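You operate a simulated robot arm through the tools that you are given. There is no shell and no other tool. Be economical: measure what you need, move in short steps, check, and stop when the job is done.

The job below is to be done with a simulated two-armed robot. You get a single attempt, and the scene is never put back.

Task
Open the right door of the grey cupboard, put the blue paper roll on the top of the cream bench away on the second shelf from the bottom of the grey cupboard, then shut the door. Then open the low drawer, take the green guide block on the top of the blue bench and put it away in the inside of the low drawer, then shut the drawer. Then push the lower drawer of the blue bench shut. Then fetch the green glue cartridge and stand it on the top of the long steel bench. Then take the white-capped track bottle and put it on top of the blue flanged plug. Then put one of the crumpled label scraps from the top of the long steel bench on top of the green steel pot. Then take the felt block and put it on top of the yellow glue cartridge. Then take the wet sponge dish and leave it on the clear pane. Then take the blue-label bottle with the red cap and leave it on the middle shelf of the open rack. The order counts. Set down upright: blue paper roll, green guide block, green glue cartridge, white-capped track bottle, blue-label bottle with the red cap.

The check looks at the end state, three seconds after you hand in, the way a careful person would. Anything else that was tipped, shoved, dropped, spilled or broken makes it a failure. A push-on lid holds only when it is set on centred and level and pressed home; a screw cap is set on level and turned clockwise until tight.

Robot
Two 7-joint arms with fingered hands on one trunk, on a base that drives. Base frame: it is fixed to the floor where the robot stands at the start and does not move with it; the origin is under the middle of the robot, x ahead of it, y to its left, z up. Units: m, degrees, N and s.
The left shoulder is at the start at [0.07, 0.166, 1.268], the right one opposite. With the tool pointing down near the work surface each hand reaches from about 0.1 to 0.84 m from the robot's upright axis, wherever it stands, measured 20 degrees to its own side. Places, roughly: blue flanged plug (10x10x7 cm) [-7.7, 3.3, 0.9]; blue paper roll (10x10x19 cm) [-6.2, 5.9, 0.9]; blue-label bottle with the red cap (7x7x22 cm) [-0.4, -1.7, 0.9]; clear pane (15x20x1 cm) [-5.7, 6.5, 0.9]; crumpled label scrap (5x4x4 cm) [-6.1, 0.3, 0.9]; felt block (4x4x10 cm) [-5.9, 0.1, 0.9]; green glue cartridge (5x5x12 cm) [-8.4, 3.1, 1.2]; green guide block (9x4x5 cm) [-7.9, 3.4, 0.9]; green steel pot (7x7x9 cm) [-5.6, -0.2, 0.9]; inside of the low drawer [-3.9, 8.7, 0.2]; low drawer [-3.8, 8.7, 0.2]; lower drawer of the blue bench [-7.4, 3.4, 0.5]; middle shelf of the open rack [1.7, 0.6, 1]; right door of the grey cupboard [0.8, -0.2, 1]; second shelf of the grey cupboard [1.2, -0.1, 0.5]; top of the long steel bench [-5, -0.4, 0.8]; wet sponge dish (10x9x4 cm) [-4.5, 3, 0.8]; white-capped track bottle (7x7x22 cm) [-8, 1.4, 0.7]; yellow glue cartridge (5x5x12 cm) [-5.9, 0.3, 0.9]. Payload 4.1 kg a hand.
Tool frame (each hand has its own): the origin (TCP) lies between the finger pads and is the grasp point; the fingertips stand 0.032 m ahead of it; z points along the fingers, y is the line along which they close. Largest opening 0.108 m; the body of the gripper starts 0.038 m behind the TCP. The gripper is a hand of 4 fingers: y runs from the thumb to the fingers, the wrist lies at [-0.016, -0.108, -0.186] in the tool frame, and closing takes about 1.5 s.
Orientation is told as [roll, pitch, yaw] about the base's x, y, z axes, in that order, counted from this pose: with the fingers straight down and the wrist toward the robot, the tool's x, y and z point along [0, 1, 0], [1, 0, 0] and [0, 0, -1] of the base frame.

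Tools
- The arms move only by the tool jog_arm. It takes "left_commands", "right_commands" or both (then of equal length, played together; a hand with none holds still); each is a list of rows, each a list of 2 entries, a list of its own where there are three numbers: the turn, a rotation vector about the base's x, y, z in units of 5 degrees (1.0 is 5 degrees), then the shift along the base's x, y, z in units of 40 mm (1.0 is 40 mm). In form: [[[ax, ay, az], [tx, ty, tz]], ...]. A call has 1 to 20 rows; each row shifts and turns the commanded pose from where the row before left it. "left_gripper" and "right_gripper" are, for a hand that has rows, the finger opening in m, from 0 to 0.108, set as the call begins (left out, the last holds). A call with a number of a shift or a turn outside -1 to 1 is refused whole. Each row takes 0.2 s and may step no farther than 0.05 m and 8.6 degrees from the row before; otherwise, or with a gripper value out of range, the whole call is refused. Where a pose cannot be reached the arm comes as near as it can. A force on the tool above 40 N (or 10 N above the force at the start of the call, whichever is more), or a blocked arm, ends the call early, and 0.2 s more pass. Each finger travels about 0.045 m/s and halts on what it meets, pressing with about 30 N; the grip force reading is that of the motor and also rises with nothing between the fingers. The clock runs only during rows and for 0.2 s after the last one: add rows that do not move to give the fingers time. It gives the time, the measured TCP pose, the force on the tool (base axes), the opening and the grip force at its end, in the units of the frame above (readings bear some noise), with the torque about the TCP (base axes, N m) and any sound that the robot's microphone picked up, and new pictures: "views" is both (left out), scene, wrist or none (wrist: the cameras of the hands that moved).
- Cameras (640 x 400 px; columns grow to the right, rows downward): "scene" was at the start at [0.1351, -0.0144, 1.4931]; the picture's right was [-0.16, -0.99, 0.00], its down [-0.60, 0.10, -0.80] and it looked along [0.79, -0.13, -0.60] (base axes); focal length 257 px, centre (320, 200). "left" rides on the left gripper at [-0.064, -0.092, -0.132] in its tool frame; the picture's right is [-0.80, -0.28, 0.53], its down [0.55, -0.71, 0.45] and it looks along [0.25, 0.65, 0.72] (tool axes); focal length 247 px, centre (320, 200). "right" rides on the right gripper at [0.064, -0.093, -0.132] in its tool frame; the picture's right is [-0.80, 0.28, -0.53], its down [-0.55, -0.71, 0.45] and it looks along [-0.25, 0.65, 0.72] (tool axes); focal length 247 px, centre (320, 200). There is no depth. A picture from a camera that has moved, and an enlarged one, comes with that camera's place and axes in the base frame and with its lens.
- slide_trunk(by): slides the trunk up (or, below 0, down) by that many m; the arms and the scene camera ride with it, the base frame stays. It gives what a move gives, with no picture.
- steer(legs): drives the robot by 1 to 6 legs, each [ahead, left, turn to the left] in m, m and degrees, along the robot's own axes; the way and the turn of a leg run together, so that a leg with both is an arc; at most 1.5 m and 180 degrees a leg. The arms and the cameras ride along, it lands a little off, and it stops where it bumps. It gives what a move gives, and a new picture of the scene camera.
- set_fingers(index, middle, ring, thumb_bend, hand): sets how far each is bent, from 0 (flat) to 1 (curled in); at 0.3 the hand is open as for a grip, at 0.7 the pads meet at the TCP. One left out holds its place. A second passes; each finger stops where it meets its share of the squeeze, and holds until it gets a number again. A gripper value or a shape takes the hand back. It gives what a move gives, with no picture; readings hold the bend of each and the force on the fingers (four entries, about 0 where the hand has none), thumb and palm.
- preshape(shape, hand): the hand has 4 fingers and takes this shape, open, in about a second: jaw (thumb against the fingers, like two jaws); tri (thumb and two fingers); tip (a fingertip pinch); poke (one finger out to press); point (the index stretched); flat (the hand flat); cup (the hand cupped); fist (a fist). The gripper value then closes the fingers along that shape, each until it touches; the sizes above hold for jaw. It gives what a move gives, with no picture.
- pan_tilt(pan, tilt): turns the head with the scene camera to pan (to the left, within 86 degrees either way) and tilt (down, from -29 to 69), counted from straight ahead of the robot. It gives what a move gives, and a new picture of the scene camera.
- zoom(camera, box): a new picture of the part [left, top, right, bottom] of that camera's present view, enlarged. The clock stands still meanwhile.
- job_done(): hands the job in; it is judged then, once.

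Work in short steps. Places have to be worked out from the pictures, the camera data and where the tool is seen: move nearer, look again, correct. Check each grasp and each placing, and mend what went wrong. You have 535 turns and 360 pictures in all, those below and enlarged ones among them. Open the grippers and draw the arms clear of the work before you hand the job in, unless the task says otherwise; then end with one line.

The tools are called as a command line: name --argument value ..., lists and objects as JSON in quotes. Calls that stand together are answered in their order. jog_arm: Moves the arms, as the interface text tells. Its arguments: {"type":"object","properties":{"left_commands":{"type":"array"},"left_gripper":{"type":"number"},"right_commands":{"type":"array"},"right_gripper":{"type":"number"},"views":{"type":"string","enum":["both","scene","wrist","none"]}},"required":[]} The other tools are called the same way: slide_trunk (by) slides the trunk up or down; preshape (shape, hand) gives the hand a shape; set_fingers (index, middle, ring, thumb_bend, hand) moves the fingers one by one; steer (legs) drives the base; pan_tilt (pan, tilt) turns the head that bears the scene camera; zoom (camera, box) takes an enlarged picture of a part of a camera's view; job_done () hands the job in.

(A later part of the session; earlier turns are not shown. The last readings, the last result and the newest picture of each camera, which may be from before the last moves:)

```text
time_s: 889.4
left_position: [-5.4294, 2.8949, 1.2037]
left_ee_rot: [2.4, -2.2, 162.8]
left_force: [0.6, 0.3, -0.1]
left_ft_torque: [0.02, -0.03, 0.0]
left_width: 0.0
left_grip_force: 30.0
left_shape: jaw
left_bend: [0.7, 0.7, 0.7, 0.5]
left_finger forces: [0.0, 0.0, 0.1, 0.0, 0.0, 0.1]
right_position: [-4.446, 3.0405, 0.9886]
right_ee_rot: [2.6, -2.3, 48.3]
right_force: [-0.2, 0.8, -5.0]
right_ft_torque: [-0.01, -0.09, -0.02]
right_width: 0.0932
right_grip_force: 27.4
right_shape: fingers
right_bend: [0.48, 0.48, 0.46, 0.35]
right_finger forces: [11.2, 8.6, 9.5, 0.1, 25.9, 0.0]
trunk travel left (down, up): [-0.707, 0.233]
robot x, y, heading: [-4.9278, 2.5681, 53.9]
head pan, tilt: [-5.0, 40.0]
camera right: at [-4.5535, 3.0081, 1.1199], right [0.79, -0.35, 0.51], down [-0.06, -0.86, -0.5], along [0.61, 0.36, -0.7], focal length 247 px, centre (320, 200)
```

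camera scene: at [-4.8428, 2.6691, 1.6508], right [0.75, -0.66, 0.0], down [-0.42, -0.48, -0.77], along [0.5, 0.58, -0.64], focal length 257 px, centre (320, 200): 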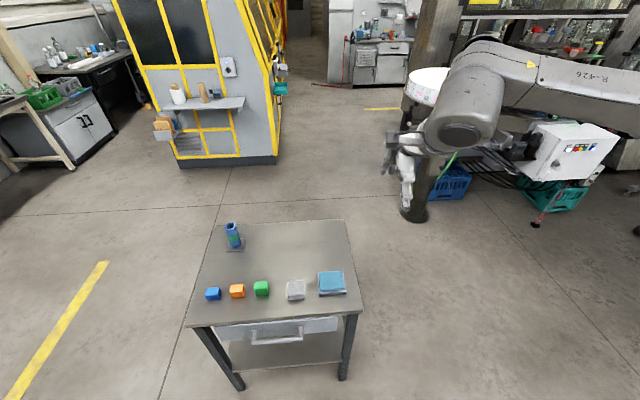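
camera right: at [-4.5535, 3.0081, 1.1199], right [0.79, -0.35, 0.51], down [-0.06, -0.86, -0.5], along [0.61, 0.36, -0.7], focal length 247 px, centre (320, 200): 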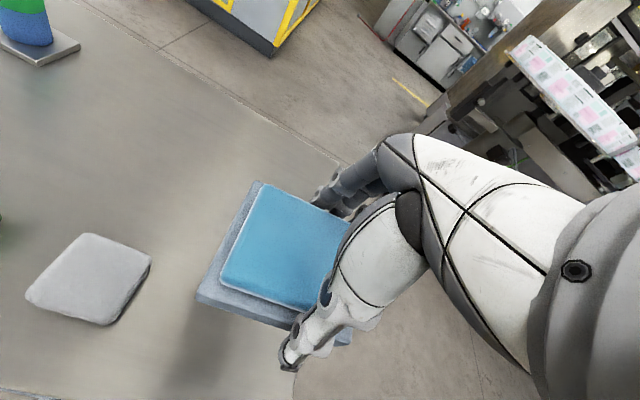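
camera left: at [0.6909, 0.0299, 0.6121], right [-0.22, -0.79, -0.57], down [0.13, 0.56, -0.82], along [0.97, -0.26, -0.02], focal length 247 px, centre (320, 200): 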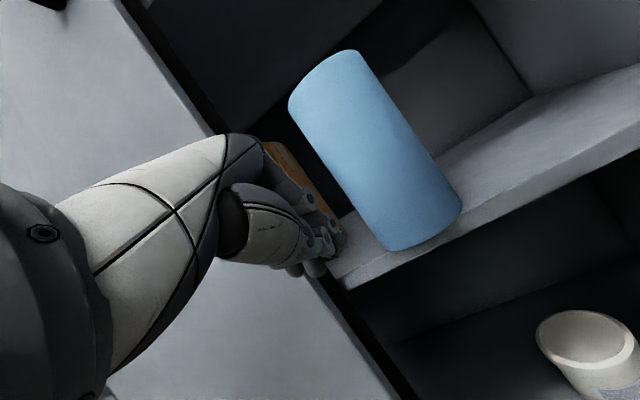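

The dish is held level. I raise it, back away from the trolley, and go to the cream bench where the clear pane lies.

slide_trunk --by 0.22

steer --legs '[[-0.5, 0, 0], [0, 0, 96], [1.4, 0, 0], [0.1, -1.3, 0], [0, -1.3, 0]]'

```text
time_s: 891.8
left_position: [-5.4297, 2.8948, 1.4239]
left_ee_rot: [2.4, -2.2, 163.0]
left_force: [0.2, 0.8, 0.1]
left_ft_torque: [0.02, -0.01, 0.01]
left_width: 0.0002
left_grip_force: 29.9
left_shape: jaw
left_bend: [0.7, 0.7, 0.7, 0.5]
left_finger forces: [0.0, 0.0, 0.0, 0.0, 0.0, 0.1]
right_position: [-4.4452, 3.0411, 1.2083]
right_ee_rot: [2.6, -2.2, 48.3]
right_force: [-0.3, 0.0, -4.6]
right_ft_torque: [-0.02, -0.1, 0.0]
right_width: 0.0932
right_grip_force: 27.8
right_shape: fingers
right_bend: [0.48, 0.48, 0.46, 0.35]
right_finger forces: [11.1, 8.5, 9.5, 0.1, 25.5, 0.0]
trunk travel left (down, up): [-0.927, 0.013]
robot x, y, heading: [-4.926, 2.5686, 54.0]
head pan, tilt: [-5.0, 40.0]
```

```text
time_s: 917.5
left_position: [-5.4766, 4.6451, 1.4231]
left_ee_rot: [2.4, -2.2, -100.6]
left_force: [0.6, -0.2, 1.3]
left_ft_torque: [0.02, 0.0, -0.02]
left_width: 0.0
left_grip_force: 30.0
left_shape: jaw
left_bend: [0.7, 0.7, 0.7, 0.5]
left_finger forces: [0.1, 0.0, 0.0, 0.1, 0.0, 0.0]
right_position: [-5.7326, 5.607, 1.2087]
right_ee_rot: [2.6, -2.3, 144.8]
right_force: [0.5, 1.2, -4.4]
right_ft_torque: [0.07, -0.01, -0.01]
right_width: 0.0926
right_grip_force: 26.8
right_shape: fingers
right_bend: [0.48, 0.48, 0.46, 0.36]
right_finger forces: [10.8, 8.0, 9.0, 0.0, 24.7, 0.0]
trunk travel left (down, up): [-0.927, 0.013]
robot x, y, heading: [-5.205, 5.1851, 150.2]
head pan, tilt: [-5.0, 40.0]
camera scene: at [-5.3214, 5.2557, 1.6406], right [0.57, 0.82, 0.0], down [0.53, -0.37, -0.77], along [-0.63, 0.44, -0.64], focal length 257 px, centre (320, 200)
```

scene: 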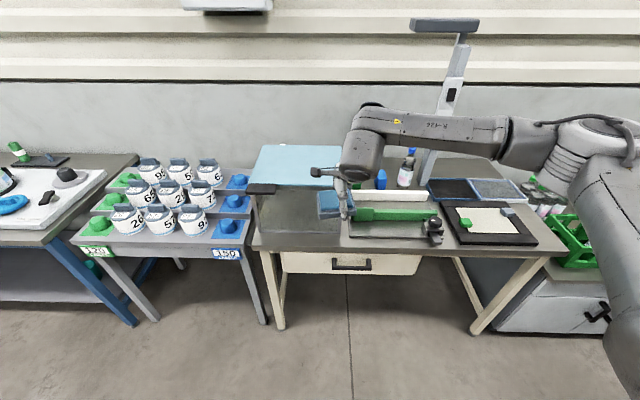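

The pane is at [-5.65, 6.55]. I move right and then up to it.

steer --legs '[[0, -0.84, 0], [0.15, 0, 0], [0.15, 0, 0]]'

jog_arm --right_commands '[[[0, 0, 0], [0, 0, 0]]]' --views "wrist"

```text
time_s: 924.0
left_position: [-5.3093, 5.53, 1.4245]
left_ee_rot: [2.3, -2.2, -99.1]
left_force: [0.2, -0.2, 0.0]
left_ft_torque: [-0.01, -0.01, 0.03]
left_width: 0.0003
left_grip_force: 30.0
left_shape: jaw
left_bend: [0.7, 0.7, 0.7, 0.5]
left_finger forces: [0.1, 0.0, 0.1, 0.0, 0.0, 0.1]
right_position: [-5.5911, 6.4852, 1.2096]
right_ee_rot: [2.6, -2.2, 146.3]
right_force: [-0.1, -0.5, -4.1]
right_ft_torque: [0.08, 0.02, 0.01]
right_width: 0.0925
right_grip_force: 26.6
right_shape: fingers
right_bend: [0.48, 0.48, 0.46, 0.36]
right_finger forces: [10.8, 8.0, 9.0, 0.1, 24.7, 0.0]
trunk travel left (down, up): [-0.927, 0.013]
robot x, y, heading: [-5.0579, 6.0766, 151.8]
head pan, tilt: [-5.0, 40.0]
camera scene: at [-5.1706, 6.1445, 1.6408], right [0.55, 0.84, 0.0], down [0.54, -0.35, -0.77], along [-0.64, 0.42, -0.64], focal length 257 px, centre (320, 200)
```

scene: 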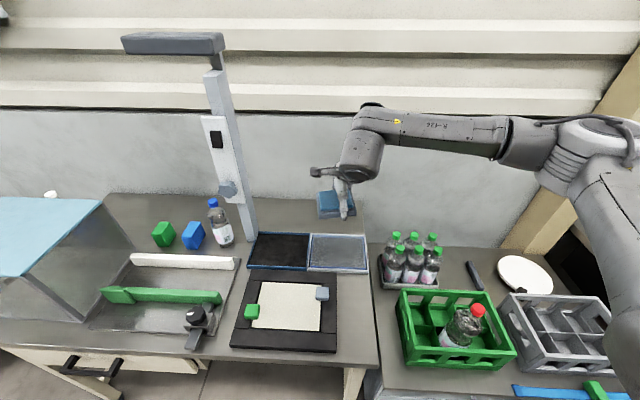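

```text
time_s: 924.4
left_position: [-5.3109, 5.5325, 1.4237]
left_ee_rot: [2.4, -2.1, -99.1]
left_force: [0.0, -0.2, 0.1]
left_ft_torque: [0.0, 0.0, -0.01]
left_width: 0.0001
left_grip_force: 30.0
left_shape: jaw
left_bend: [0.7, 0.7, 0.7, 0.5]
left_finger forces: [0.0, 0.0, 0.0, 0.0, 0.0, 0.0]
right_position: [-5.5927, 6.4857, 1.2071]
right_ee_rot: [2.6, -2.2, 146.2]
right_force: [0.0, -0.1, -5.3]
right_ft_torque: [0.07, -0.02, 0.03]
right_width: 0.0926
right_grip_force: 25.9
right_shape: fingers
right_bend: [0.48, 0.48, 0.46, 0.36]
right_finger forces: [10.8, 7.9, 9.0, 0.0, 24.6, 0.0]
trunk travel left (down, up): [-0.927, 0.013]
robot x, y, heading: [-5.0584, 6.0779, 152.0]
head pan, tilt: [-5.0, 40.0]
camera right: at [-5.5438, 6.384, 1.3395], right [0.24, 0.83, 0.51], down [0.86, 0.06, -0.5], along [-0.44, 0.56, -0.7], focal length 247 px, centre (320, 200)
```

right: 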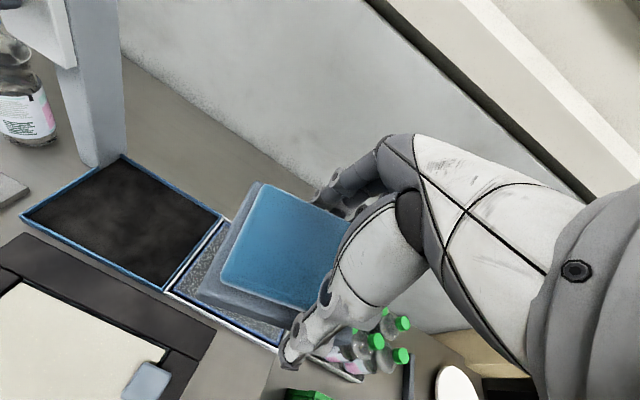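

Dish is centred under the grasp point. I move it over the pane's centre and lower with the trunk.

jog_arm --right_commands '[[[0, 0, 0], [-0.64, 0.71, 0]], [[0, 0, 0], [-0.64, 0.71, 0]]]' --views "none"

slide_trunk --by -0.21

jog_arm --right_commands '[[[0, 0, 0], [0, 0, 0]]]' --views "wrist"

```text
time_s: 925.0
left_position: [-5.3134, 5.5324, 1.4234]
left_ee_rot: [2.5, -2.4, -99.2]
left_force: [-0.5, 0.2, -0.2]
left_ft_torque: [0.01, -0.01, 0.01]
left_width: 0.0
left_grip_force: 29.9
left_shape: jaw
left_bend: [0.7, 0.7, 0.7, 0.5]
left_finger forces: [0.0, 0.0, 0.1, 0.1, 0.0, 0.1]
right_position: [-5.6449, 6.5445, 1.2073]
right_ee_rot: [2.5, -2.2, 146.3]
right_force: [-0.2, 1.1, -5.5]
right_ft_torque: [0.07, 0.0, 0.0]
right_width: 0.0927
right_grip_force: 26.2
right_shape: fingers
right_bend: [0.48, 0.48, 0.46, 0.36]
right_finger forces: [10.8, 8.0, 9.2, 0.0, 24.2, 0.1]
trunk travel left (down, up): [-0.927, 0.013]
robot x, y, heading: [-5.0556, 6.0798, 151.9]
head pan, tilt: [-5.0, 40.0]
```

```text
time_s: 927.2
left_position: [-5.3106, 5.5305, 1.2139]
left_ee_rot: [2.4, -2.2, -99.1]
left_force: [0.4, 0.0, 0.5]
left_ft_torque: [0.0, 0.0, 0.0]
left_width: 0.0002
left_grip_force: 30.2
left_shape: jaw
left_bend: [0.7, 0.7, 0.7, 0.5]
left_finger forces: [0.0, 0.1, 0.0, 0.1, 0.0, 0.0]
right_position: [-5.643, 6.5441, 1.0004]
right_ee_rot: [2.7, -2.2, 146.2]
right_force: [0.4, -0.4, -4.3]
right_ft_torque: [0.14, -0.03, -0.04]
right_width: 0.0924
right_grip_force: 25.7
right_shape: fingers
right_bend: [0.48, 0.48, 0.46, 0.36]
right_finger forces: [10.7, 7.9, 9.0, 0.0, 23.9, 0.0]
trunk travel left (down, up): [-0.717, 0.223]
robot x, y, heading: [-5.0548, 6.0723, 152.0]
head pan, tilt: [-5.0, 40.0]
```

```text
time_s: 927.6
left_position: [-5.3119, 5.5304, 1.2139]
left_ee_rot: [2.4, -2.3, -99.2]
left_force: [-0.3, -0.1, 0.6]
left_ft_torque: [-0.01, 0.0, -0.04]
left_width: 0.0
left_grip_force: 30.0
left_shape: jaw
left_bend: [0.7, 0.7, 0.7, 0.5]
left_finger forces: [0.0, 0.0, 0.1, 0.0, 0.0, 0.1]
right_position: [-5.6423, 6.5432, 0.9994]
right_ee_rot: [2.6, -2.2, 146.2]
right_force: [0.4, -0.8, -4.6]
right_ft_torque: [0.06, 0.01, 0.0]
right_width: 0.0926
right_grip_force: 25.7
right_shape: fingers
right_bend: [0.48, 0.48, 0.46, 0.36]
right_finger forces: [10.7, 7.9, 9.1, 0.1, 23.8, 0.0]
trunk travel left (down, up): [-0.717, 0.223]
robot x, y, heading: [-5.0533, 6.0737, 151.9]
head pan, tilt: [-5.0, 40.0]
camera right: at [-5.5941, 6.4415, 1.1301], right [0.24, 0.83, 0.51], down [0.86, 0.06, -0.5], along [-0.44, 0.56, -0.7], focal length 247 px, centre (320, 200)
```

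right: 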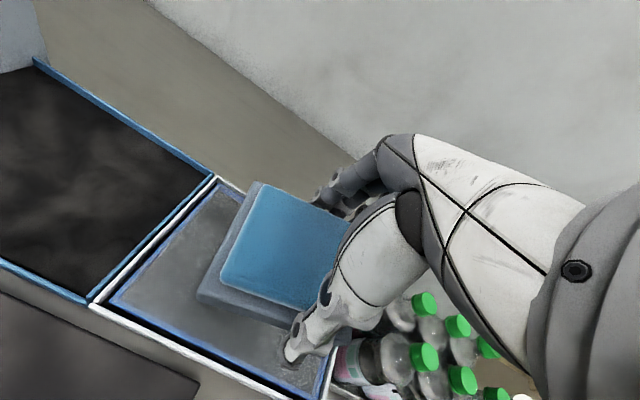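

The dish is over the pane with margins all round. I lower in small steps to contact.

jog_arm --right_commands '[[[0, 0, 0], [0, 0, -0.5]], [[0, 0, 0], [0, 0, -0.4]], [[0, 0, 0], [0, 0, -0.2]], [[0, 0, 0], [0, 0, -0.15]], [[0, 0, 0], [0, 0, -0.12]]]' --views "none"

```text
time_s: 928.9
left_position: [-5.3109, 5.5297, 1.2144]
left_ee_rot: [2.4, -2.3, -99.2]
left_force: [0.1, 0.0, 0.4]
left_ft_torque: [0.04, -0.03, 0.0]
left_width: 0.0
left_grip_force: 29.6
left_shape: jaw
left_bend: [0.7, 0.7, 0.7, 0.5]
left_finger forces: [0.0, 0.1, 0.0, 0.1, 0.0, 0.0]
right_position: [-5.6431, 6.5446, 0.9443]
right_ee_rot: [2.6, -2.4, 146.2]
right_force: [0.5, 0.4, -4.5]
right_ft_torque: [0.05, 0.0, 0.01]
right_width: 0.0922
right_grip_force: 25.2
right_shape: fingers
right_bend: [0.48, 0.48, 0.46, 0.36]
right_finger forces: [10.4, 7.8, 8.9, 0.0, 23.1, 0.0]
trunk travel left (down, up): [-0.717, 0.223]
robot x, y, heading: [-5.0521, 6.0742, 152.0]
head pan, tilt: [-5.0, 40.0]
```

jog_arm --right_commands '[[[0, 0, 0], [0, 0, -0.1]], [[0, 0, 0], [0, 0, -0.1]], [[0, 0, 0], [0, 0, -0.1]]]' --views "none"

```text
time_s: 929.6
left_position: [-5.3115, 5.53, 1.2136]
left_ee_rot: [2.4, -2.2, -99.1]
left_force: [0.8, -0.6, -0.1]
left_ft_torque: [-0.02, -0.04, 0.03]
left_width: 0.0002
left_grip_force: 29.9
left_shape: jaw
left_bend: [0.7, 0.7, 0.7, 0.5]
left_finger forces: [0.1, 0.0, 0.1, 0.1, 0.0, 0.0]
right_position: [-5.6436, 6.544, 0.9319]
right_ee_rot: [2.5, -2.1, 146.4]
right_force: [-0.7, 0.7, -4.2]
right_ft_torque: [0.04, 0.01, 0.03]
right_width: 0.0922
right_grip_force: 25.4
right_shape: fingers
right_bend: [0.48, 0.48, 0.46, 0.36]
right_finger forces: [10.4, 7.7, 9.0, 0.0, 23.0, 0.1]
trunk travel left (down, up): [-0.717, 0.223]
robot x, y, heading: [-5.0569, 6.081, 151.9]
head pan, tilt: [-5.0, 40.0]
```

Still no contact (z 0.932). I continue in 4 mm steps.

jog_arm --right_commands '[[[0, 0, 0], [0, 0, -0.1]], [[0, 0, 0], [0, 0, -0.1]], [[0, 0, 0], [0, 0, -0.1]], [[0, 0, 0], [0, 0, -0.1]], [[0, 0, 0], [0, 0, -0.1]]]' --views "wrist"

```text
time_s: 930.9
left_position: [-5.3111, 5.5314, 1.2138]
left_ee_rot: [2.4, -2.2, -99.1]
left_force: [-0.9, -0.7, -1.0]
left_ft_torque: [0.03, -0.02, 0.01]
left_width: 0.0002
left_grip_force: 29.9
left_shape: jaw
left_bend: [0.7, 0.7, 0.7, 0.5]
left_finger forces: [0.0, 0.0, 0.0, 0.0, 0.0, 0.0]
right_position: [-5.6419, 6.544, 0.9125]
right_ee_rot: [2.6, -2.3, 146.2]
right_force: [-0.6, -0.1, -2.7]
right_ft_torque: [-0.03, -0.02, -0.02]
right_width: 0.0922
right_grip_force: 25.7
right_shape: fingers
right_bend: [0.48, 0.48, 0.46, 0.36]
right_finger forces: [10.6, 7.7, 8.8, 0.1, 24.0, 0.1]
trunk travel left (down, up): [-0.717, 0.223]
robot x, y, heading: [-5.0518, 6.0729, 152.2]
head pan, tilt: [-5.0, 40.0]
camera right: at [-5.593, 6.4418, 1.0434], right [0.24, 0.83, 0.51], down [0.86, 0.06, -0.5], along [-0.44, 0.56, -0.7], focal length 247 px, centre (320, 200)
```

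right: 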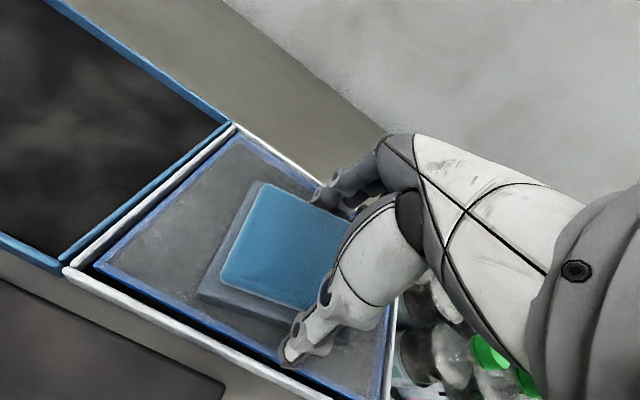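

Very close now (load is easing). Two more small steps.

jog_arm --right_commands '[[[0, 0, 0], [0, 0, -0.07]], [[0, 0, 0], [0, 0, -0.07]]]' --views "none"

```text
time_s: 931.5
left_position: [-5.3087, 5.5297, 1.2137]
left_ee_rot: [2.3, -2.2, -99.2]
left_force: [0.8, 0.2, 0.2]
left_ft_torque: [0.02, 0.0, 0.03]
left_width: 0.0
left_grip_force: 29.8
left_shape: jaw
left_bend: [0.7, 0.7, 0.7, 0.5]
left_finger forces: [0.0, 0.0, 0.0, 0.1, 0.1, 0.0]
right_position: [-5.6426, 6.5439, 0.9111]
right_ee_rot: [2.7, -2.5, 146.1]
right_force: [1.0, 1.9, 8.4]
right_ft_torque: [-0.13, 0.11, 0.14]
right_width: 0.0925
right_grip_force: 30.6
right_shape: fingers
right_bend: [0.48, 0.48, 0.46, 0.36]
right_finger forces: [11.4, 14.3, 8.7, 0.1, 27.3, 0.1]
trunk travel left (down, up): [-0.717, 0.223]
robot x, y, heading: [-5.0583, 6.0756, 152.1]
head pan, tilt: [-5.0, 40.0]
```

Contact. I open the fingers gently.

set_fingers --hand "right" --index 0.3 --middle 0.3 --ring 0.3 --thumb_bend 0.25

jog_arm --right_commands '[[[0, 0, 0], [0, 0, 0.25]], [[0, 0, 0], [0, 0, 0.5]], [[0, 0, 0], [0, 0, 0.7]], [[0, 0, 0], [0, 0, 0.8]]]' --views "wrist"

```text
time_s: 932.5
left_position: [-5.3099, 5.5311, 1.2138]
left_ee_rot: [2.3, -2.2, -99.1]
left_force: [0.2, -0.5, -0.2]
left_ft_torque: [0.04, 0.01, 0.02]
left_width: 0.0001
left_grip_force: 29.9
left_shape: jaw
left_bend: [0.7, 0.7, 0.7, 0.5]
left_finger forces: [0.1, 0.1, 0.1, 0.0, 0.0, 0.0]
right_position: [-5.6415, 6.5437, 0.9071]
right_ee_rot: [2.5, -2.3, 146.3]
right_force: [1.2, -0.2, 1.3]
right_ft_torque: [-0.05, -0.08, 0.01]
right_width: 0.1152
right_grip_force: 1.1
right_shape: fingers
right_bend: [0.3, 0.3, 0.3, 0.23]
right_finger forces: [0.0, 0.0, 0.0, 0.0, 2.2, 0.0]
trunk travel left (down, up): [-0.717, 0.223]
robot x, y, heading: [-5.0564, 6.0778, 152.1]
head pan, tilt: [-5.0, 40.0]
```

```text
time_s: 933.5
left_position: [-5.3106, 5.5302, 1.2137]
left_ee_rot: [2.2, -2.2, -99.1]
left_force: [-0.2, 0.3, -1.4]
left_ft_torque: [-0.01, 0.0, 0.02]
left_width: 0.0
left_grip_force: 30.3
left_shape: jaw
left_bend: [0.7, 0.7, 0.7, 0.5]
left_finger forces: [0.1, 0.0, 0.1, 0.1, 0.0, 0.0]
right_position: [-5.6422, 6.5432, 0.999]
right_ee_rot: [2.6, -2.3, 146.3]
right_force: [0.4, -0.6, -0.3]
right_ft_torque: [0.04, -0.03, -0.01]
right_width: 0.113
right_grip_force: 0.0
right_shape: fingers
right_bend: [0.3, 0.3, 0.3, 0.25]
right_finger forces: [0.0, 0.0, 0.0, 0.0, 0.0, 0.0]
trunk travel left (down, up): [-0.717, 0.223]
robot x, y, heading: [-5.0558, 6.076, 151.9]
head pan, tilt: [-5.0, 40.0]
camera right: at [-5.593, 6.4413, 1.1284], right [0.24, 0.83, 0.51], down [0.86, 0.06, -0.5], along [-0.44, 0.56, -0.7], focal length 247 px, centre (320, 200)
```

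right: 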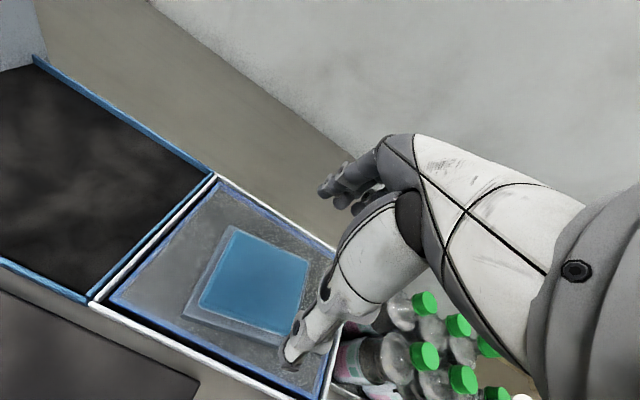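

The sponge dish sits on the clear pane. Last item: the red-capped bottle. I raise up, tuck the hand, leave the aisle and retrace the route.

slide_trunk --by 0.21

jog_arm --right_commands '[[[0, 0, 0], [0.85, -0.45, 0.4]], [[0, 0, 0], [0.85, -0.45, 0.4]], [[0, 0, 0], [0.85, -0.45, 0.4]], [[0, 0, 0], [0.85, -0.45, 0.4]], [[0, 0, 0], [0.85, -0.45, 0]]]' --right_gripper 0.08 --views "none"

steer --legs '[[-0.1, 0.7, 0], [0, 0, 100], [1.25, 0, 0], [1.25, 0, 0], [0, 0, 43], [1.3, 0, 0]]'

```text
time_s: 935.7
left_position: [-5.3101, 5.53, 1.4238]
left_ee_rot: [2.4, -2.3, -99.1]
left_force: [0.6, 0.2, 0.3]
left_ft_torque: [0.01, 0.01, -0.01]
left_width: 0.0
left_grip_force: 30.0
left_shape: jaw
left_bend: [0.7, 0.7, 0.7, 0.5]
left_finger forces: [0.1, 0.0, 0.0, 0.0, 0.0, 0.0]
right_position: [-5.6422, 6.5437, 1.2059]
right_ee_rot: [2.6, -2.3, 146.2]
right_force: [0.0, -0.7, -0.9]
right_ft_torque: [0.0, 0.0, 0.05]
right_width: 0.113
right_grip_force: 0.1
right_shape: fingers
right_bend: [0.3, 0.3, 0.3, 0.25]
right_finger forces: [0.0, 0.1, 0.0, 0.0, 0.1, 0.0]
trunk travel left (down, up): [-0.927, 0.013]
robot x, y, heading: [-5.0552, 6.0759, 151.9]
head pan, tilt: [-5.0, 40.0]
```

```text
time_s: 936.9
left_position: [-5.3091, 5.5291, 1.4241]
left_ee_rot: [2.3, -2.2, -99.1]
left_force: [0.7, -0.2, 0.1]
left_ft_torque: [0.0, 0.01, 0.02]
left_width: 0.0
left_grip_force: 29.8
left_shape: jaw
left_bend: [0.7, 0.7, 0.7, 0.5]
left_finger forces: [0.0, 0.0, 0.0, 0.1, 0.0, 0.1]
right_position: [-5.4717, 6.4521, 1.272]
right_ee_rot: [2.6, -2.4, 146.2]
right_force: [1.1, -0.3, -1.3]
right_ft_torque: [0.0, 0.02, 0.01]
right_width: 0.0803
right_grip_force: 0.1
right_shape: jaw
right_bend: [0.26, 0.36, 0.34, 0.58]
right_finger forces: [0.0, 0.0, 0.1, 0.1, 0.0, 0.1]
trunk travel left (down, up): [-0.927, 0.013]
robot x, y, heading: [-5.0568, 6.0793, 151.8]
head pan, tilt: [-5.0, 40.0]
```

```text
time_s: 964.9
left_position: [-4.9025, 2.1451, 1.4245]
left_ee_rot: [2.5, -2.2, 45.1]
left_force: [0.2, -0.7, 0.0]
left_ft_torque: [0.03, 0.03, -0.02]
left_width: 0.0
left_grip_force: 30.2
left_shape: jaw
left_bend: [0.7, 0.7, 0.7, 0.5]
left_finger forces: [0.0, 0.0, 0.0, 0.1, 0.0, 0.1]
right_position: [-5.3106, 1.302, 1.2699]
right_ee_rot: [2.6, -2.2, -69.4]
right_force: [0.1, 0.2, 0.3]
right_ft_torque: [0.0, 0.0, 0.01]
right_width: 0.0805
right_grip_force: 0.2
right_shape: jaw
right_bend: [0.26, 0.36, 0.34, 0.58]
right_finger forces: [0.0, 0.0, 0.0, 0.1, 0.0, 0.0]
trunk travel left (down, up): [-0.927, 0.013]
robot x, y, heading: [-5.4252, 1.8546, -64.0]
head pan, tilt: [-5.0, 40.0]
camera scene: at [-5.3731, 1.7203, 1.6406], right [-0.93, -0.36, 0.0], down [-0.23, 0.6, -0.76], along [0.27, -0.71, -0.65], focal length 257 px, centre (320, 200)
```

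scene: 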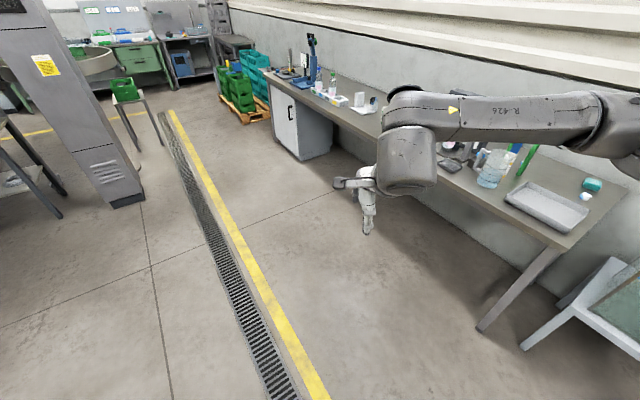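

I continue along the steel bench toward the crates.

steer --legs '[[0, 0, 14], [1.0, 0, 0], [1.0, 0, 0], [0, 0, 11], [1.1, 0, 0], [1.08, 0, 0]]'

steer --legs '[[0, 0, 40], [1.0, 0, 0], [0, 0, -36]]'

```text
time_s: 986.9
left_position: [-2.0066, -0.3685, 1.4246]
left_ee_rot: [2.0, -2.1, 75.3]
left_force: [0.1, -0.1, 0.5]
left_ft_torque: [0.0, 0.0, 0.05]
left_width: 0.0001
left_grip_force: 30.0
left_shape: jaw
left_bend: [0.7, 0.7, 0.7, 0.5]
left_finger forces: [0.0, 0.0, 0.0, 0.0, 0.1, 0.0]
right_position: [-1.9347, -1.3036, 1.2731]
right_ee_rot: [2.6, -2.5, -39.3]
right_force: [-0.2, 0.2, 0.3]
right_ft_torque: [0.02, -0.02, 0.01]
right_width: 0.0803
right_grip_force: 0.0
right_shape: jaw
right_bend: [0.26, 0.36, 0.34, 0.58]
right_finger forces: [0.0, 0.0, 0.1, 0.0, 0.1, 0.1]
trunk travel left (down, up): [-0.927, 0.013]
robot x, y, heading: [-2.3101, -0.8923, -33.8]
head pan, tilt: [-5.0, 40.0]
camera scene: at [-2.2007, -0.9703, 1.6408], right [-0.62, -0.78, 0.0], down [-0.5, 0.4, -0.77], along [0.6, -0.48, -0.64], focal length 257 px, centre (320, 200)
```

scene: 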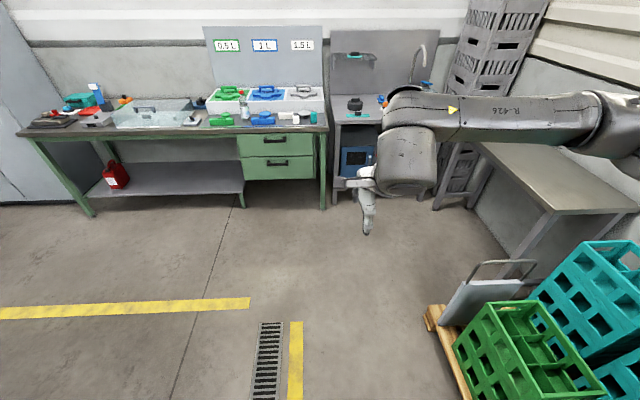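

```text
time_s: 990.0
left_position: [-2.4083, -0.3478, 1.422]
left_ee_rot: [2.2, -2.1, 115.5]
left_force: [-0.2, -0.4, -0.2]
left_ft_torque: [0.0, -0.01, 0.02]
left_width: 0.0001
left_grip_force: 29.7
left_shape: jaw
left_bend: [0.7, 0.7, 0.7, 0.5]
left_finger forces: [0.0, 0.0, 0.0, 0.1, 0.0, 0.0]
right_position: [-1.7504, -1.0147, 1.2757]
right_ee_rot: [2.5, -2.6, 0.7]
right_force: [-0.5, -0.2, 0.1]
right_ft_torque: [-0.04, 0.01, -0.02]
right_width: 0.0802
right_grip_force: 0.2
right_shape: jaw
right_bend: [0.26, 0.36, 0.34, 0.58]
right_finger forces: [0.0, 0.0, 0.0, 0.1, 0.0, 0.1]
trunk travel left (down, up): [-0.927, 0.013]
robot x, y, heading: [-2.2992, -0.9421, 6.5]
head pan, tilt: [-5.0, 40.0]
stopped in leg 2: the robot was blocked; the commanded pose is now the measured one
camera scene: at [-2.1688, -0.9326, 1.641], right [0.03, -1.0, 0.0], down [-0.64, -0.02, -0.77], along [0.77, 0.02, -0.64], focal length 257 px, centre (320, 200)
```

scene: 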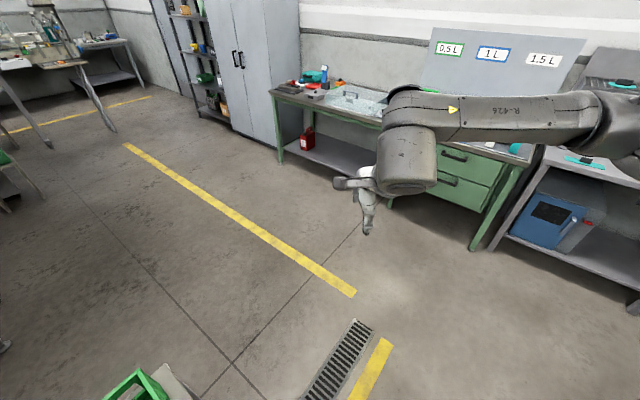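

The base seems to have brushed the crate stool on the left. I move away to the right first, then go on.

steer --legs '[[0, -0.12, 0], [1.0, 0, 0], [0, 0, -42]]'

pan_tilt --pan 75 --tilt 35

```text
time_s: 998.0
left_position: [-0.9704, -0.4405, 1.424]
left_ee_rot: [2.2, -2.2, 73.3]
left_force: [-0.7, 0.9, 0.7]
left_ft_torque: [-0.02, 0.02, 0.01]
left_width: 0.0001
left_grip_force: 30.1
left_shape: jaw
left_bend: [0.7, 0.7, 0.7, 0.5]
left_finger forces: [0.0, 0.0, 0.0, 0.0, 0.0, 0.0]
right_position: [-0.9315, -1.3764, 1.2722]
right_ee_rot: [2.6, -2.5, -41.4]
right_force: [0.2, 0.2, 0.0]
right_ft_torque: [-0.01, 0.01, 0.03]
right_width: 0.0803
right_grip_force: 0.1
right_shape: jaw
right_bend: [0.26, 0.36, 0.34, 0.58]
right_finger forces: [0.1, 0.0, 0.0, 0.0, 0.0, 0.1]
trunk travel left (down, up): [-0.927, 0.013]
robot x, y, heading: [-1.2951, -0.952, -36.0]
head pan, tilt: [-5.0, 40.0]
camera scene: at [-1.1865, -1.0358, 1.6406], right [-0.65, -0.76, 0.0], down [-0.49, 0.42, -0.77], along [0.58, -0.5, -0.64], focal length 257 px, centre (320, 200)
```

scene: 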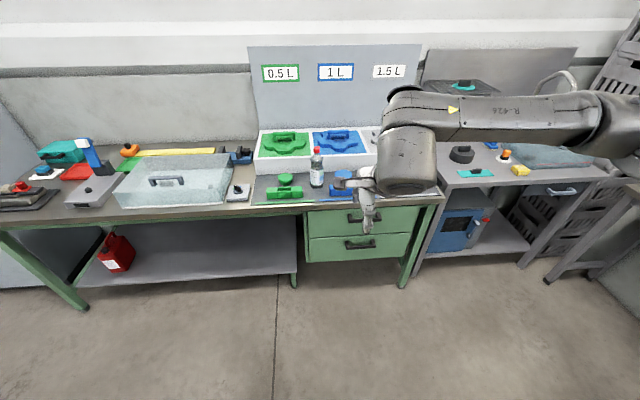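

```text
time_s: 999.5
left_position: [-0.9719, -0.4411, 1.4243]
left_ee_rot: [2.1, -2.2, 73.3]
left_force: [0.0, 0.5, -0.2]
left_ft_torque: [0.01, 0.02, 0.0]
left_width: 0.0
left_grip_force: 29.9
left_shape: jaw
left_bend: [0.7, 0.7, 0.7, 0.5]
left_finger forces: [0.0, 0.0, 0.0, 0.0, 0.1, 0.0]
right_position: [-0.9339, -1.377, 1.2729]
right_ee_rot: [2.7, -2.5, -41.4]
right_force: [-0.3, -0.2, -0.1]
right_ft_torque: [0.02, 0.04, -0.04]
right_width: 0.0803
right_grip_force: 0.2
right_shape: jaw
right_bend: [0.26, 0.36, 0.34, 0.58]
right_finger forces: [0.1, 0.1, 0.1, 0.0, 0.1, 0.0]
trunk travel left (down, up): [-0.927, 0.013]
robot x, y, heading: [-1.2944, -0.9508, -35.8]
head pan, tilt: [75.0, 35.0]
camera scene: at [-1.1837, -0.9245, 1.6482], right [0.63, -0.77, 0.0], down [-0.44, -0.36, -0.82], along [0.63, 0.52, -0.57], focal length 257 px, centre (320, 200)
```

scene: 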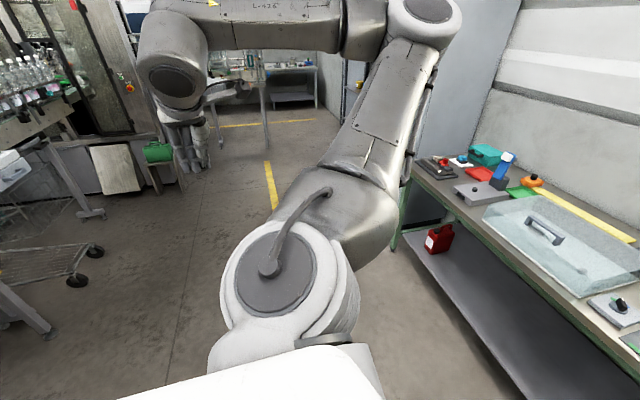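

No contact visible here. The red-capped bottle stands at about [-0.37, -1.71] (base 0.84, top 1.06), between two carriers. I drive up to it.

steer --legs '[[0.25, 0, 0], [0.26, 0, 0]]'

jog_arm --right_commands '[[[0, 0, 0.5], [0.7, -0.5, 0]], [[0, 0, 0.5], [0.7, -0.5, 0]], [[0, 0, 0], [0.6, -0.4, 0]]]' --views "wrist"

pan_tilt --pan -5 --tilt 40

```text
time_s: 1002.8
left_position: [-0.5625, -0.7337, 1.4237]
left_ee_rot: [2.1, -2.1, 73.3]
left_force: [0.1, -0.2, -0.3]
left_ft_torque: [0.0, 0.0, 0.03]
left_width: 0.0003
left_grip_force: 29.9
left_shape: jaw
left_bend: [0.7, 0.7, 0.7, 0.5]
left_finger forces: [0.1, 0.1, 0.1, 0.1, 0.0, 0.0]
right_position: [-0.5228, -1.6711, 1.2747]
right_ee_rot: [2.6, -2.6, -41.3]
right_force: [0.5, 0.7, -0.3]
right_ft_torque: [-0.01, -0.05, 0.01]
right_width: 0.0806
right_grip_force: 0.0
right_shape: jaw
right_bend: [0.26, 0.36, 0.34, 0.58]
right_finger forces: [0.0, 0.1, 0.0, 0.1, 0.0, 0.0]
trunk travel left (down, up): [-0.927, 0.013]
robot x, y, heading: [-0.8798, -1.2452, -35.4]
head pan, tilt: [75.0, 35.0]
camera scene: at [-0.7745, -1.2182, 1.6484], right [0.63, -0.77, 0.0], down [-0.44, -0.36, -0.82], along [0.63, 0.52, -0.57], focal length 257 px, centre (320, 200)
```

scene: 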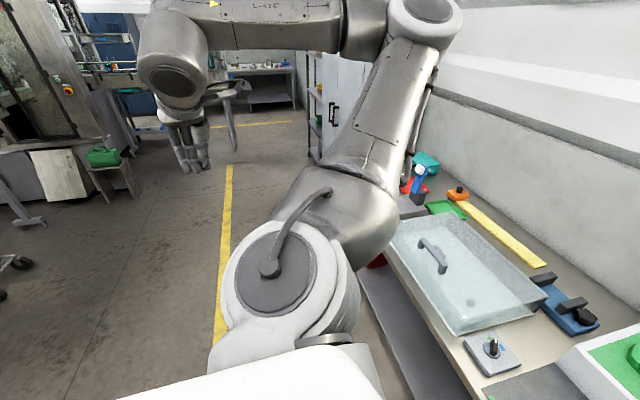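

```text
time_s: 1003.6
left_position: [-0.5587, -0.7364, 1.4232]
left_ee_rot: [2.2, -2.3, 73.4]
left_force: [0.2, 0.3, -0.2]
left_ft_torque: [0.01, 0.0, 0.03]
left_width: 0.0
left_grip_force: 30.0
left_shape: jaw
left_bend: [0.7, 0.7, 0.7, 0.5]
left_finger forces: [0.0, 0.0, 0.1, 0.1, 0.0, 0.0]
right_position: [-0.4388, -1.7274, 1.2714]
right_ee_rot: [2.6, -2.3, -36.3]
right_force: [0.0, 0.2, -0.7]
right_ft_torque: [-0.04, 0.03, -0.01]
right_width: 0.0802
right_grip_force: 0.1
right_shape: jaw
right_bend: [0.26, 0.36, 0.34, 0.58]
right_finger forces: [0.0, 0.1, 0.0, 0.1, 0.1, 0.0]
trunk travel left (down, up): [-0.927, 0.013]
robot x, y, heading: [-0.8763, -1.2516, -35.5]
head pan, tilt: [75.0, 35.0]
camera right: at [-0.4841, -1.621, 1.402], right [-0.28, -0.82, 0.51], down [-0.86, -0.02, -0.5], along [0.42, -0.58, -0.7], focal length 247 px, centre (320, 200)
```

right: 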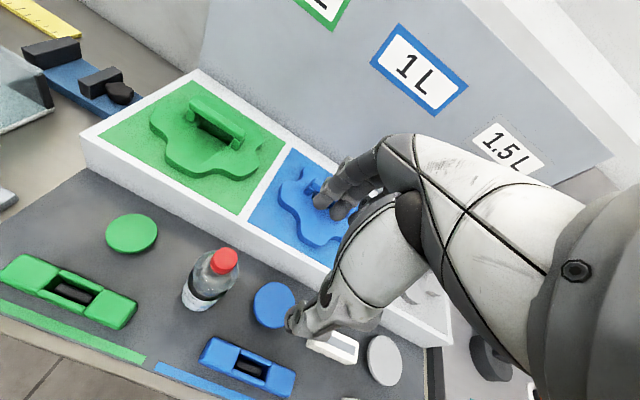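

```text
time_s: 1005.1
left_position: [-0.5605, -0.7347, 1.4227]
left_ee_rot: [2.1, -2.2, 73.2]
left_force: [-0.2, 0.0, 1.1]
left_ft_torque: [0.0, -0.02, 0.01]
left_width: 0.0
left_grip_force: 29.8
left_shape: jaw
left_bend: [0.7, 0.7, 0.7, 0.5]
left_finger forces: [0.1, 0.0, 0.0, 0.0, 0.1, 0.0]
right_position: [-0.4415, -1.7261, 1.272]
right_ee_rot: [2.6, -2.6, -36.4]
right_force: [-0.3, -0.1, -0.4]
right_ft_torque: [-0.03, 0.01, 0.01]
right_width: 0.0802
right_grip_force: 0.1
right_shape: jaw
right_bend: [0.26, 0.36, 0.34, 0.58]
right_finger forces: [0.0, 0.0, 0.0, 0.0, 0.1, 0.1]
trunk travel left (down, up): [-0.927, 0.013]
robot x, y, heading: [-0.8782, -1.2405, -35.8]
head pan, tilt: [-5.0, 40.0]
camera scene: at [-0.7764, -1.3309, 1.6407], right [-0.65, -0.76, 0.0], down [-0.49, 0.42, -0.77], along [0.58, -0.5, -0.64], focal length 257 px, centre (320, 200)
```

scene: 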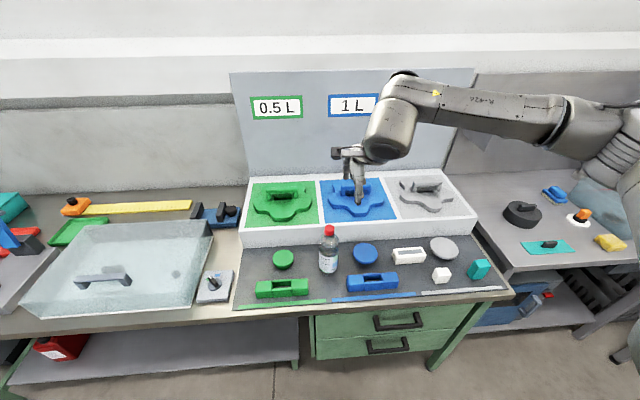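

Bottle cap fixed at [-0.375, -1.711, 1.06]. I centre over it and lower with the trunk, then check.

jog_arm --right_commands '[[[0, 0, 0], [0.83, 0.19, 0]], [[0, 0, 0], [0.83, 0.19, 0]]]' --views "none"

slide_trunk --by -0.14

jog_arm --right_commands '[[[0, 0, 0], [0, 0, 0]]]' --views "wrist"

```text
time_s: 1005.7
left_position: [-0.5572, -0.735, 1.4228]
left_ee_rot: [2.3, -2.1, 73.4]
left_force: [0.1, -0.3, 0.0]
left_ft_torque: [0.01, 0.06, -0.01]
left_width: 0.0
left_grip_force: 29.9
left_shape: jaw
left_bend: [0.7, 0.7, 0.7, 0.5]
left_finger forces: [0.0, 0.1, 0.0, 0.0, 0.0, 0.0]
right_position: [-0.372, -1.7136, 1.2739]
right_ee_rot: [2.5, -2.5, -36.3]
right_force: [0.5, 0.1, -0.5]
right_ft_torque: [0.0, -0.02, 0.0]
right_width: 0.0801
right_grip_force: 0.0
right_shape: jaw
right_bend: [0.26, 0.36, 0.34, 0.58]
right_finger forces: [0.1, 0.0, 0.0, 0.1, 0.0, 0.0]
trunk travel left (down, up): [-0.927, 0.013]
robot x, y, heading: [-0.8783, -1.2451, -35.6]
head pan, tilt: [-5.0, 40.0]
```

```text
time_s: 1007.4
left_position: [-0.5601, -0.7366, 1.2831]
left_ee_rot: [2.1, -2.2, 73.3]
left_force: [-0.6, 0.3, -0.9]
left_ft_torque: [-0.01, -0.01, 0.02]
left_width: 0.0
left_grip_force: 30.1
left_shape: jaw
left_bend: [0.7, 0.7, 0.7, 0.5]
left_finger forces: [0.1, 0.0, 0.0, 0.1, 0.1, 0.0]
right_position: [-0.3743, -1.7131, 1.1347]
right_ee_rot: [2.6, -2.4, -36.4]
right_force: [-0.5, -0.2, -0.2]
right_ft_torque: [-0.03, -0.01, 0.04]
right_width: 0.08
right_grip_force: 0.1
right_shape: jaw
right_bend: [0.26, 0.36, 0.34, 0.58]
right_finger forces: [0.0, 0.0, 0.0, 0.0, 0.0, 0.0]
trunk travel left (down, up): [-0.787, 0.153]
robot x, y, heading: [-0.8823, -1.2454, -35.5]
head pan, tilt: [-5.0, 40.0]
```

```text
time_s: 1007.8
left_position: [-0.5606, -0.7348, 1.2849]
left_ee_rot: [2.0, -2.2, 73.3]
left_force: [-0.2, -0.4, 0.0]
left_ft_torque: [-0.01, 0.04, 0.01]
left_width: 0.0
left_grip_force: 29.6
left_shape: jaw
left_bend: [0.7, 0.7, 0.7, 0.5]
left_finger forces: [0.0, 0.0, 0.1, 0.0, 0.0, 0.1]
right_position: [-0.374, -1.7123, 1.1346]
right_ee_rot: [2.5, -2.4, -36.4]
right_force: [-0.2, -0.3, 0.5]
right_ft_torque: [-0.02, -0.02, 0.01]
right_width: 0.08
right_grip_force: 0.2
right_shape: jaw
right_bend: [0.26, 0.36, 0.34, 0.58]
right_finger forces: [0.0, 0.2, 0.0, 0.1, 0.0, 0.0]
trunk travel left (down, up): [-0.787, 0.153]
robot x, y, heading: [-0.8794, -1.244, -35.7]
head pan, tilt: [-5.0, 40.0]
camera right: at [-0.419, -1.6069, 1.265], right [-0.28, -0.82, 0.51], down [-0.86, -0.02, -0.5], along [0.42, -0.58, -0.7], focal length 247 px, centre (320, 200)
```

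right: 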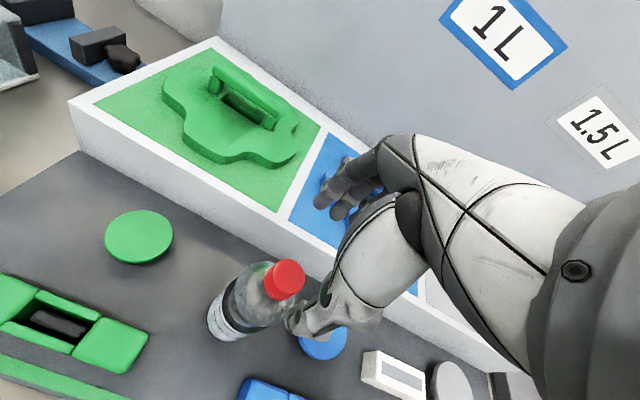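

Correction of about 1 cm; then I descend to the neck and close.

jog_arm --right_commands '[[[0, 0, 0], [-0.24, 0.1, -0.5]], [[0, 0, 0], [0, 0, -0.7]], [[0, 0, 0], [0, 0, -0.7]], [[0, 0, 0], [0, 0, -0.7]]]' --views "wrist"

```text
time_s: 1008.8
left_position: [-0.5614, -0.7365, 1.2833]
left_ee_rot: [2.2, -2.2, 73.3]
left_force: [-0.9, 0.3, 0.2]
left_ft_torque: [0.01, 0.0, -0.02]
left_width: 0.0002
left_grip_force: 29.7
left_shape: jaw
left_bend: [0.7, 0.7, 0.7, 0.5]
left_finger forces: [0.1, 0.0, 0.1, 0.0, 0.0, 0.1]
right_position: [-0.3833, -1.7109, 1.0295]
right_ee_rot: [2.6, -2.4, -36.4]
right_force: [0.7, -0.3, 0.1]
right_ft_torque: [0.03, 0.0, -0.01]
right_width: 0.08
right_grip_force: 0.0
right_shape: jaw
right_bend: [0.26, 0.36, 0.34, 0.58]
right_finger forces: [0.0, 0.0, 0.1, 0.0, 0.0, 0.0]
trunk travel left (down, up): [-0.787, 0.153]
robot x, y, heading: [-0.8778, -1.245, -35.8]
head pan, tilt: [-5.0, 40.0]
camera right: at [-0.4283, -1.6045, 1.1597], right [-0.28, -0.82, 0.51], down [-0.86, -0.02, -0.5], along [0.42, -0.58, -0.7], focal length 247 px, centre (320, 200)
```

right: 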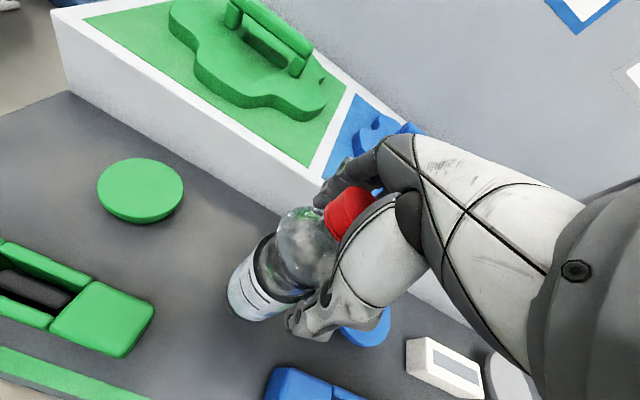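

The cap is inside the hand just as with the other bottle. I close.

jog_arm --right_commands '[[[0, 0, 0], [0, 0, 0]], [[0, 0, 0], [0, 0, 0]], [[0, 0, 0], [0, 0, 0]], [[0, 0, 0], [0, 0, 0]], [[0, 0, 0], [0, 0, 0]], [[0, 0, 0], [0, 0, 0]]]' --right_gripper 0.0 --views "none"

slide_trunk --by 0.15

jog_arm --right_commands '[[[0, 0, 0], [0, 0, 0]]]' --views "wrist"

```text
time_s: 1010.2
left_position: [-0.5598, -0.7361, 1.2828]
left_ee_rot: [2.3, -2.2, 73.3]
left_force: [0.1, -0.4, 0.6]
left_ft_torque: [0.03, -0.05, -0.02]
left_width: 0.0001
left_grip_force: 30.2
left_shape: jaw
left_bend: [0.7, 0.7, 0.7, 0.5]
left_finger forces: [0.0, 0.1, 0.0, 0.0, 0.0, 0.1]
right_position: [-0.3835, -1.7116, 1.0291]
right_ee_rot: [2.6, -2.5, -36.4]
right_force: [-1.0, -0.4, -0.5]
right_ft_torque: [0.04, 0.08, -0.02]
right_width: 0.0575
right_grip_force: 29.8
right_shape: jaw
right_bend: [0.73, 0.41, 0.43, 0.72]
right_finger forces: [15.9, 8.6, 0.1, 0.0, 25.9, 0.1]
trunk travel left (down, up): [-0.787, 0.153]
robot x, y, heading: [-0.8784, -1.2481, -35.6]
head pan, tilt: [-5.0, 40.0]
```

```text
time_s: 1012.0
left_position: [-0.5596, -0.7358, 1.4341]
left_ee_rot: [2.2, -2.2, 73.3]
left_force: [0.5, -0.3, 0.1]
left_ft_torque: [0.03, 0.01, 0.0]
left_width: 0.0
left_grip_force: 30.3
left_shape: jaw
left_bend: [0.7, 0.7, 0.7, 0.5]
left_finger forces: [0.0, 0.0, 0.1, 0.1, 0.0, 0.0]
right_position: [-0.3833, -1.7105, 1.1792]
right_ee_rot: [2.6, -2.5, -36.3]
right_force: [0.0, -0.1, -4.6]
right_ft_torque: [0.0, 0.04, 0.01]
right_width: 0.0578
right_grip_force: 29.7
right_shape: jaw
right_bend: [0.73, 0.41, 0.43, 0.72]
right_finger forces: [16.2, 8.8, 0.1, 0.2, 25.7, 0.0]
trunk travel left (down, up): [-0.937, 0.003]
robot x, y, heading: [-0.8793, -1.2458, -36.0]
head pan, tilt: [-5.0, 40.0]
```

```text
time_s: 1012.4
left_position: [-0.5599, -0.7353, 1.4349]
left_ee_rot: [2.3, -2.3, 73.3]
left_force: [-0.1, -0.5, 0.3]
left_ft_torque: [-0.02, 0.04, 0.0]
left_width: 0.0
left_grip_force: 29.5
left_shape: jaw
left_bend: [0.7, 0.7, 0.7, 0.5]
left_finger forces: [0.0, 0.1, 0.0, 0.1, 0.0, 0.1]
right_position: [-0.3831, -1.7102, 1.1792]
right_ee_rot: [2.7, -2.4, -36.5]
right_force: [-0.3, 0.0, -5.2]
right_ft_torque: [0.0, 0.02, -0.02]
right_width: 0.0578
right_grip_force: 30.3
right_shape: jaw
right_bend: [0.73, 0.41, 0.43, 0.72]
right_finger forces: [16.2, 8.7, 0.0, 0.1, 25.8, 0.0]
trunk travel left (down, up): [-0.937, 0.003]
robot x, y, heading: [-0.8779, -1.2439, -35.6]
head pan, tilt: [-5.0, 40.0]
camera right: at [-0.4279, -1.6045, 1.3097], right [-0.28, -0.82, 0.51], down [-0.86, -0.02, -0.5], along [0.42, -0.58, -0.7], focal length 247 px, centre (320, 200)
```

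right: 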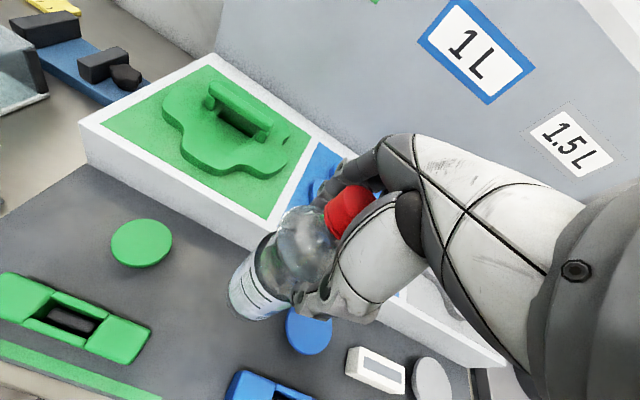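

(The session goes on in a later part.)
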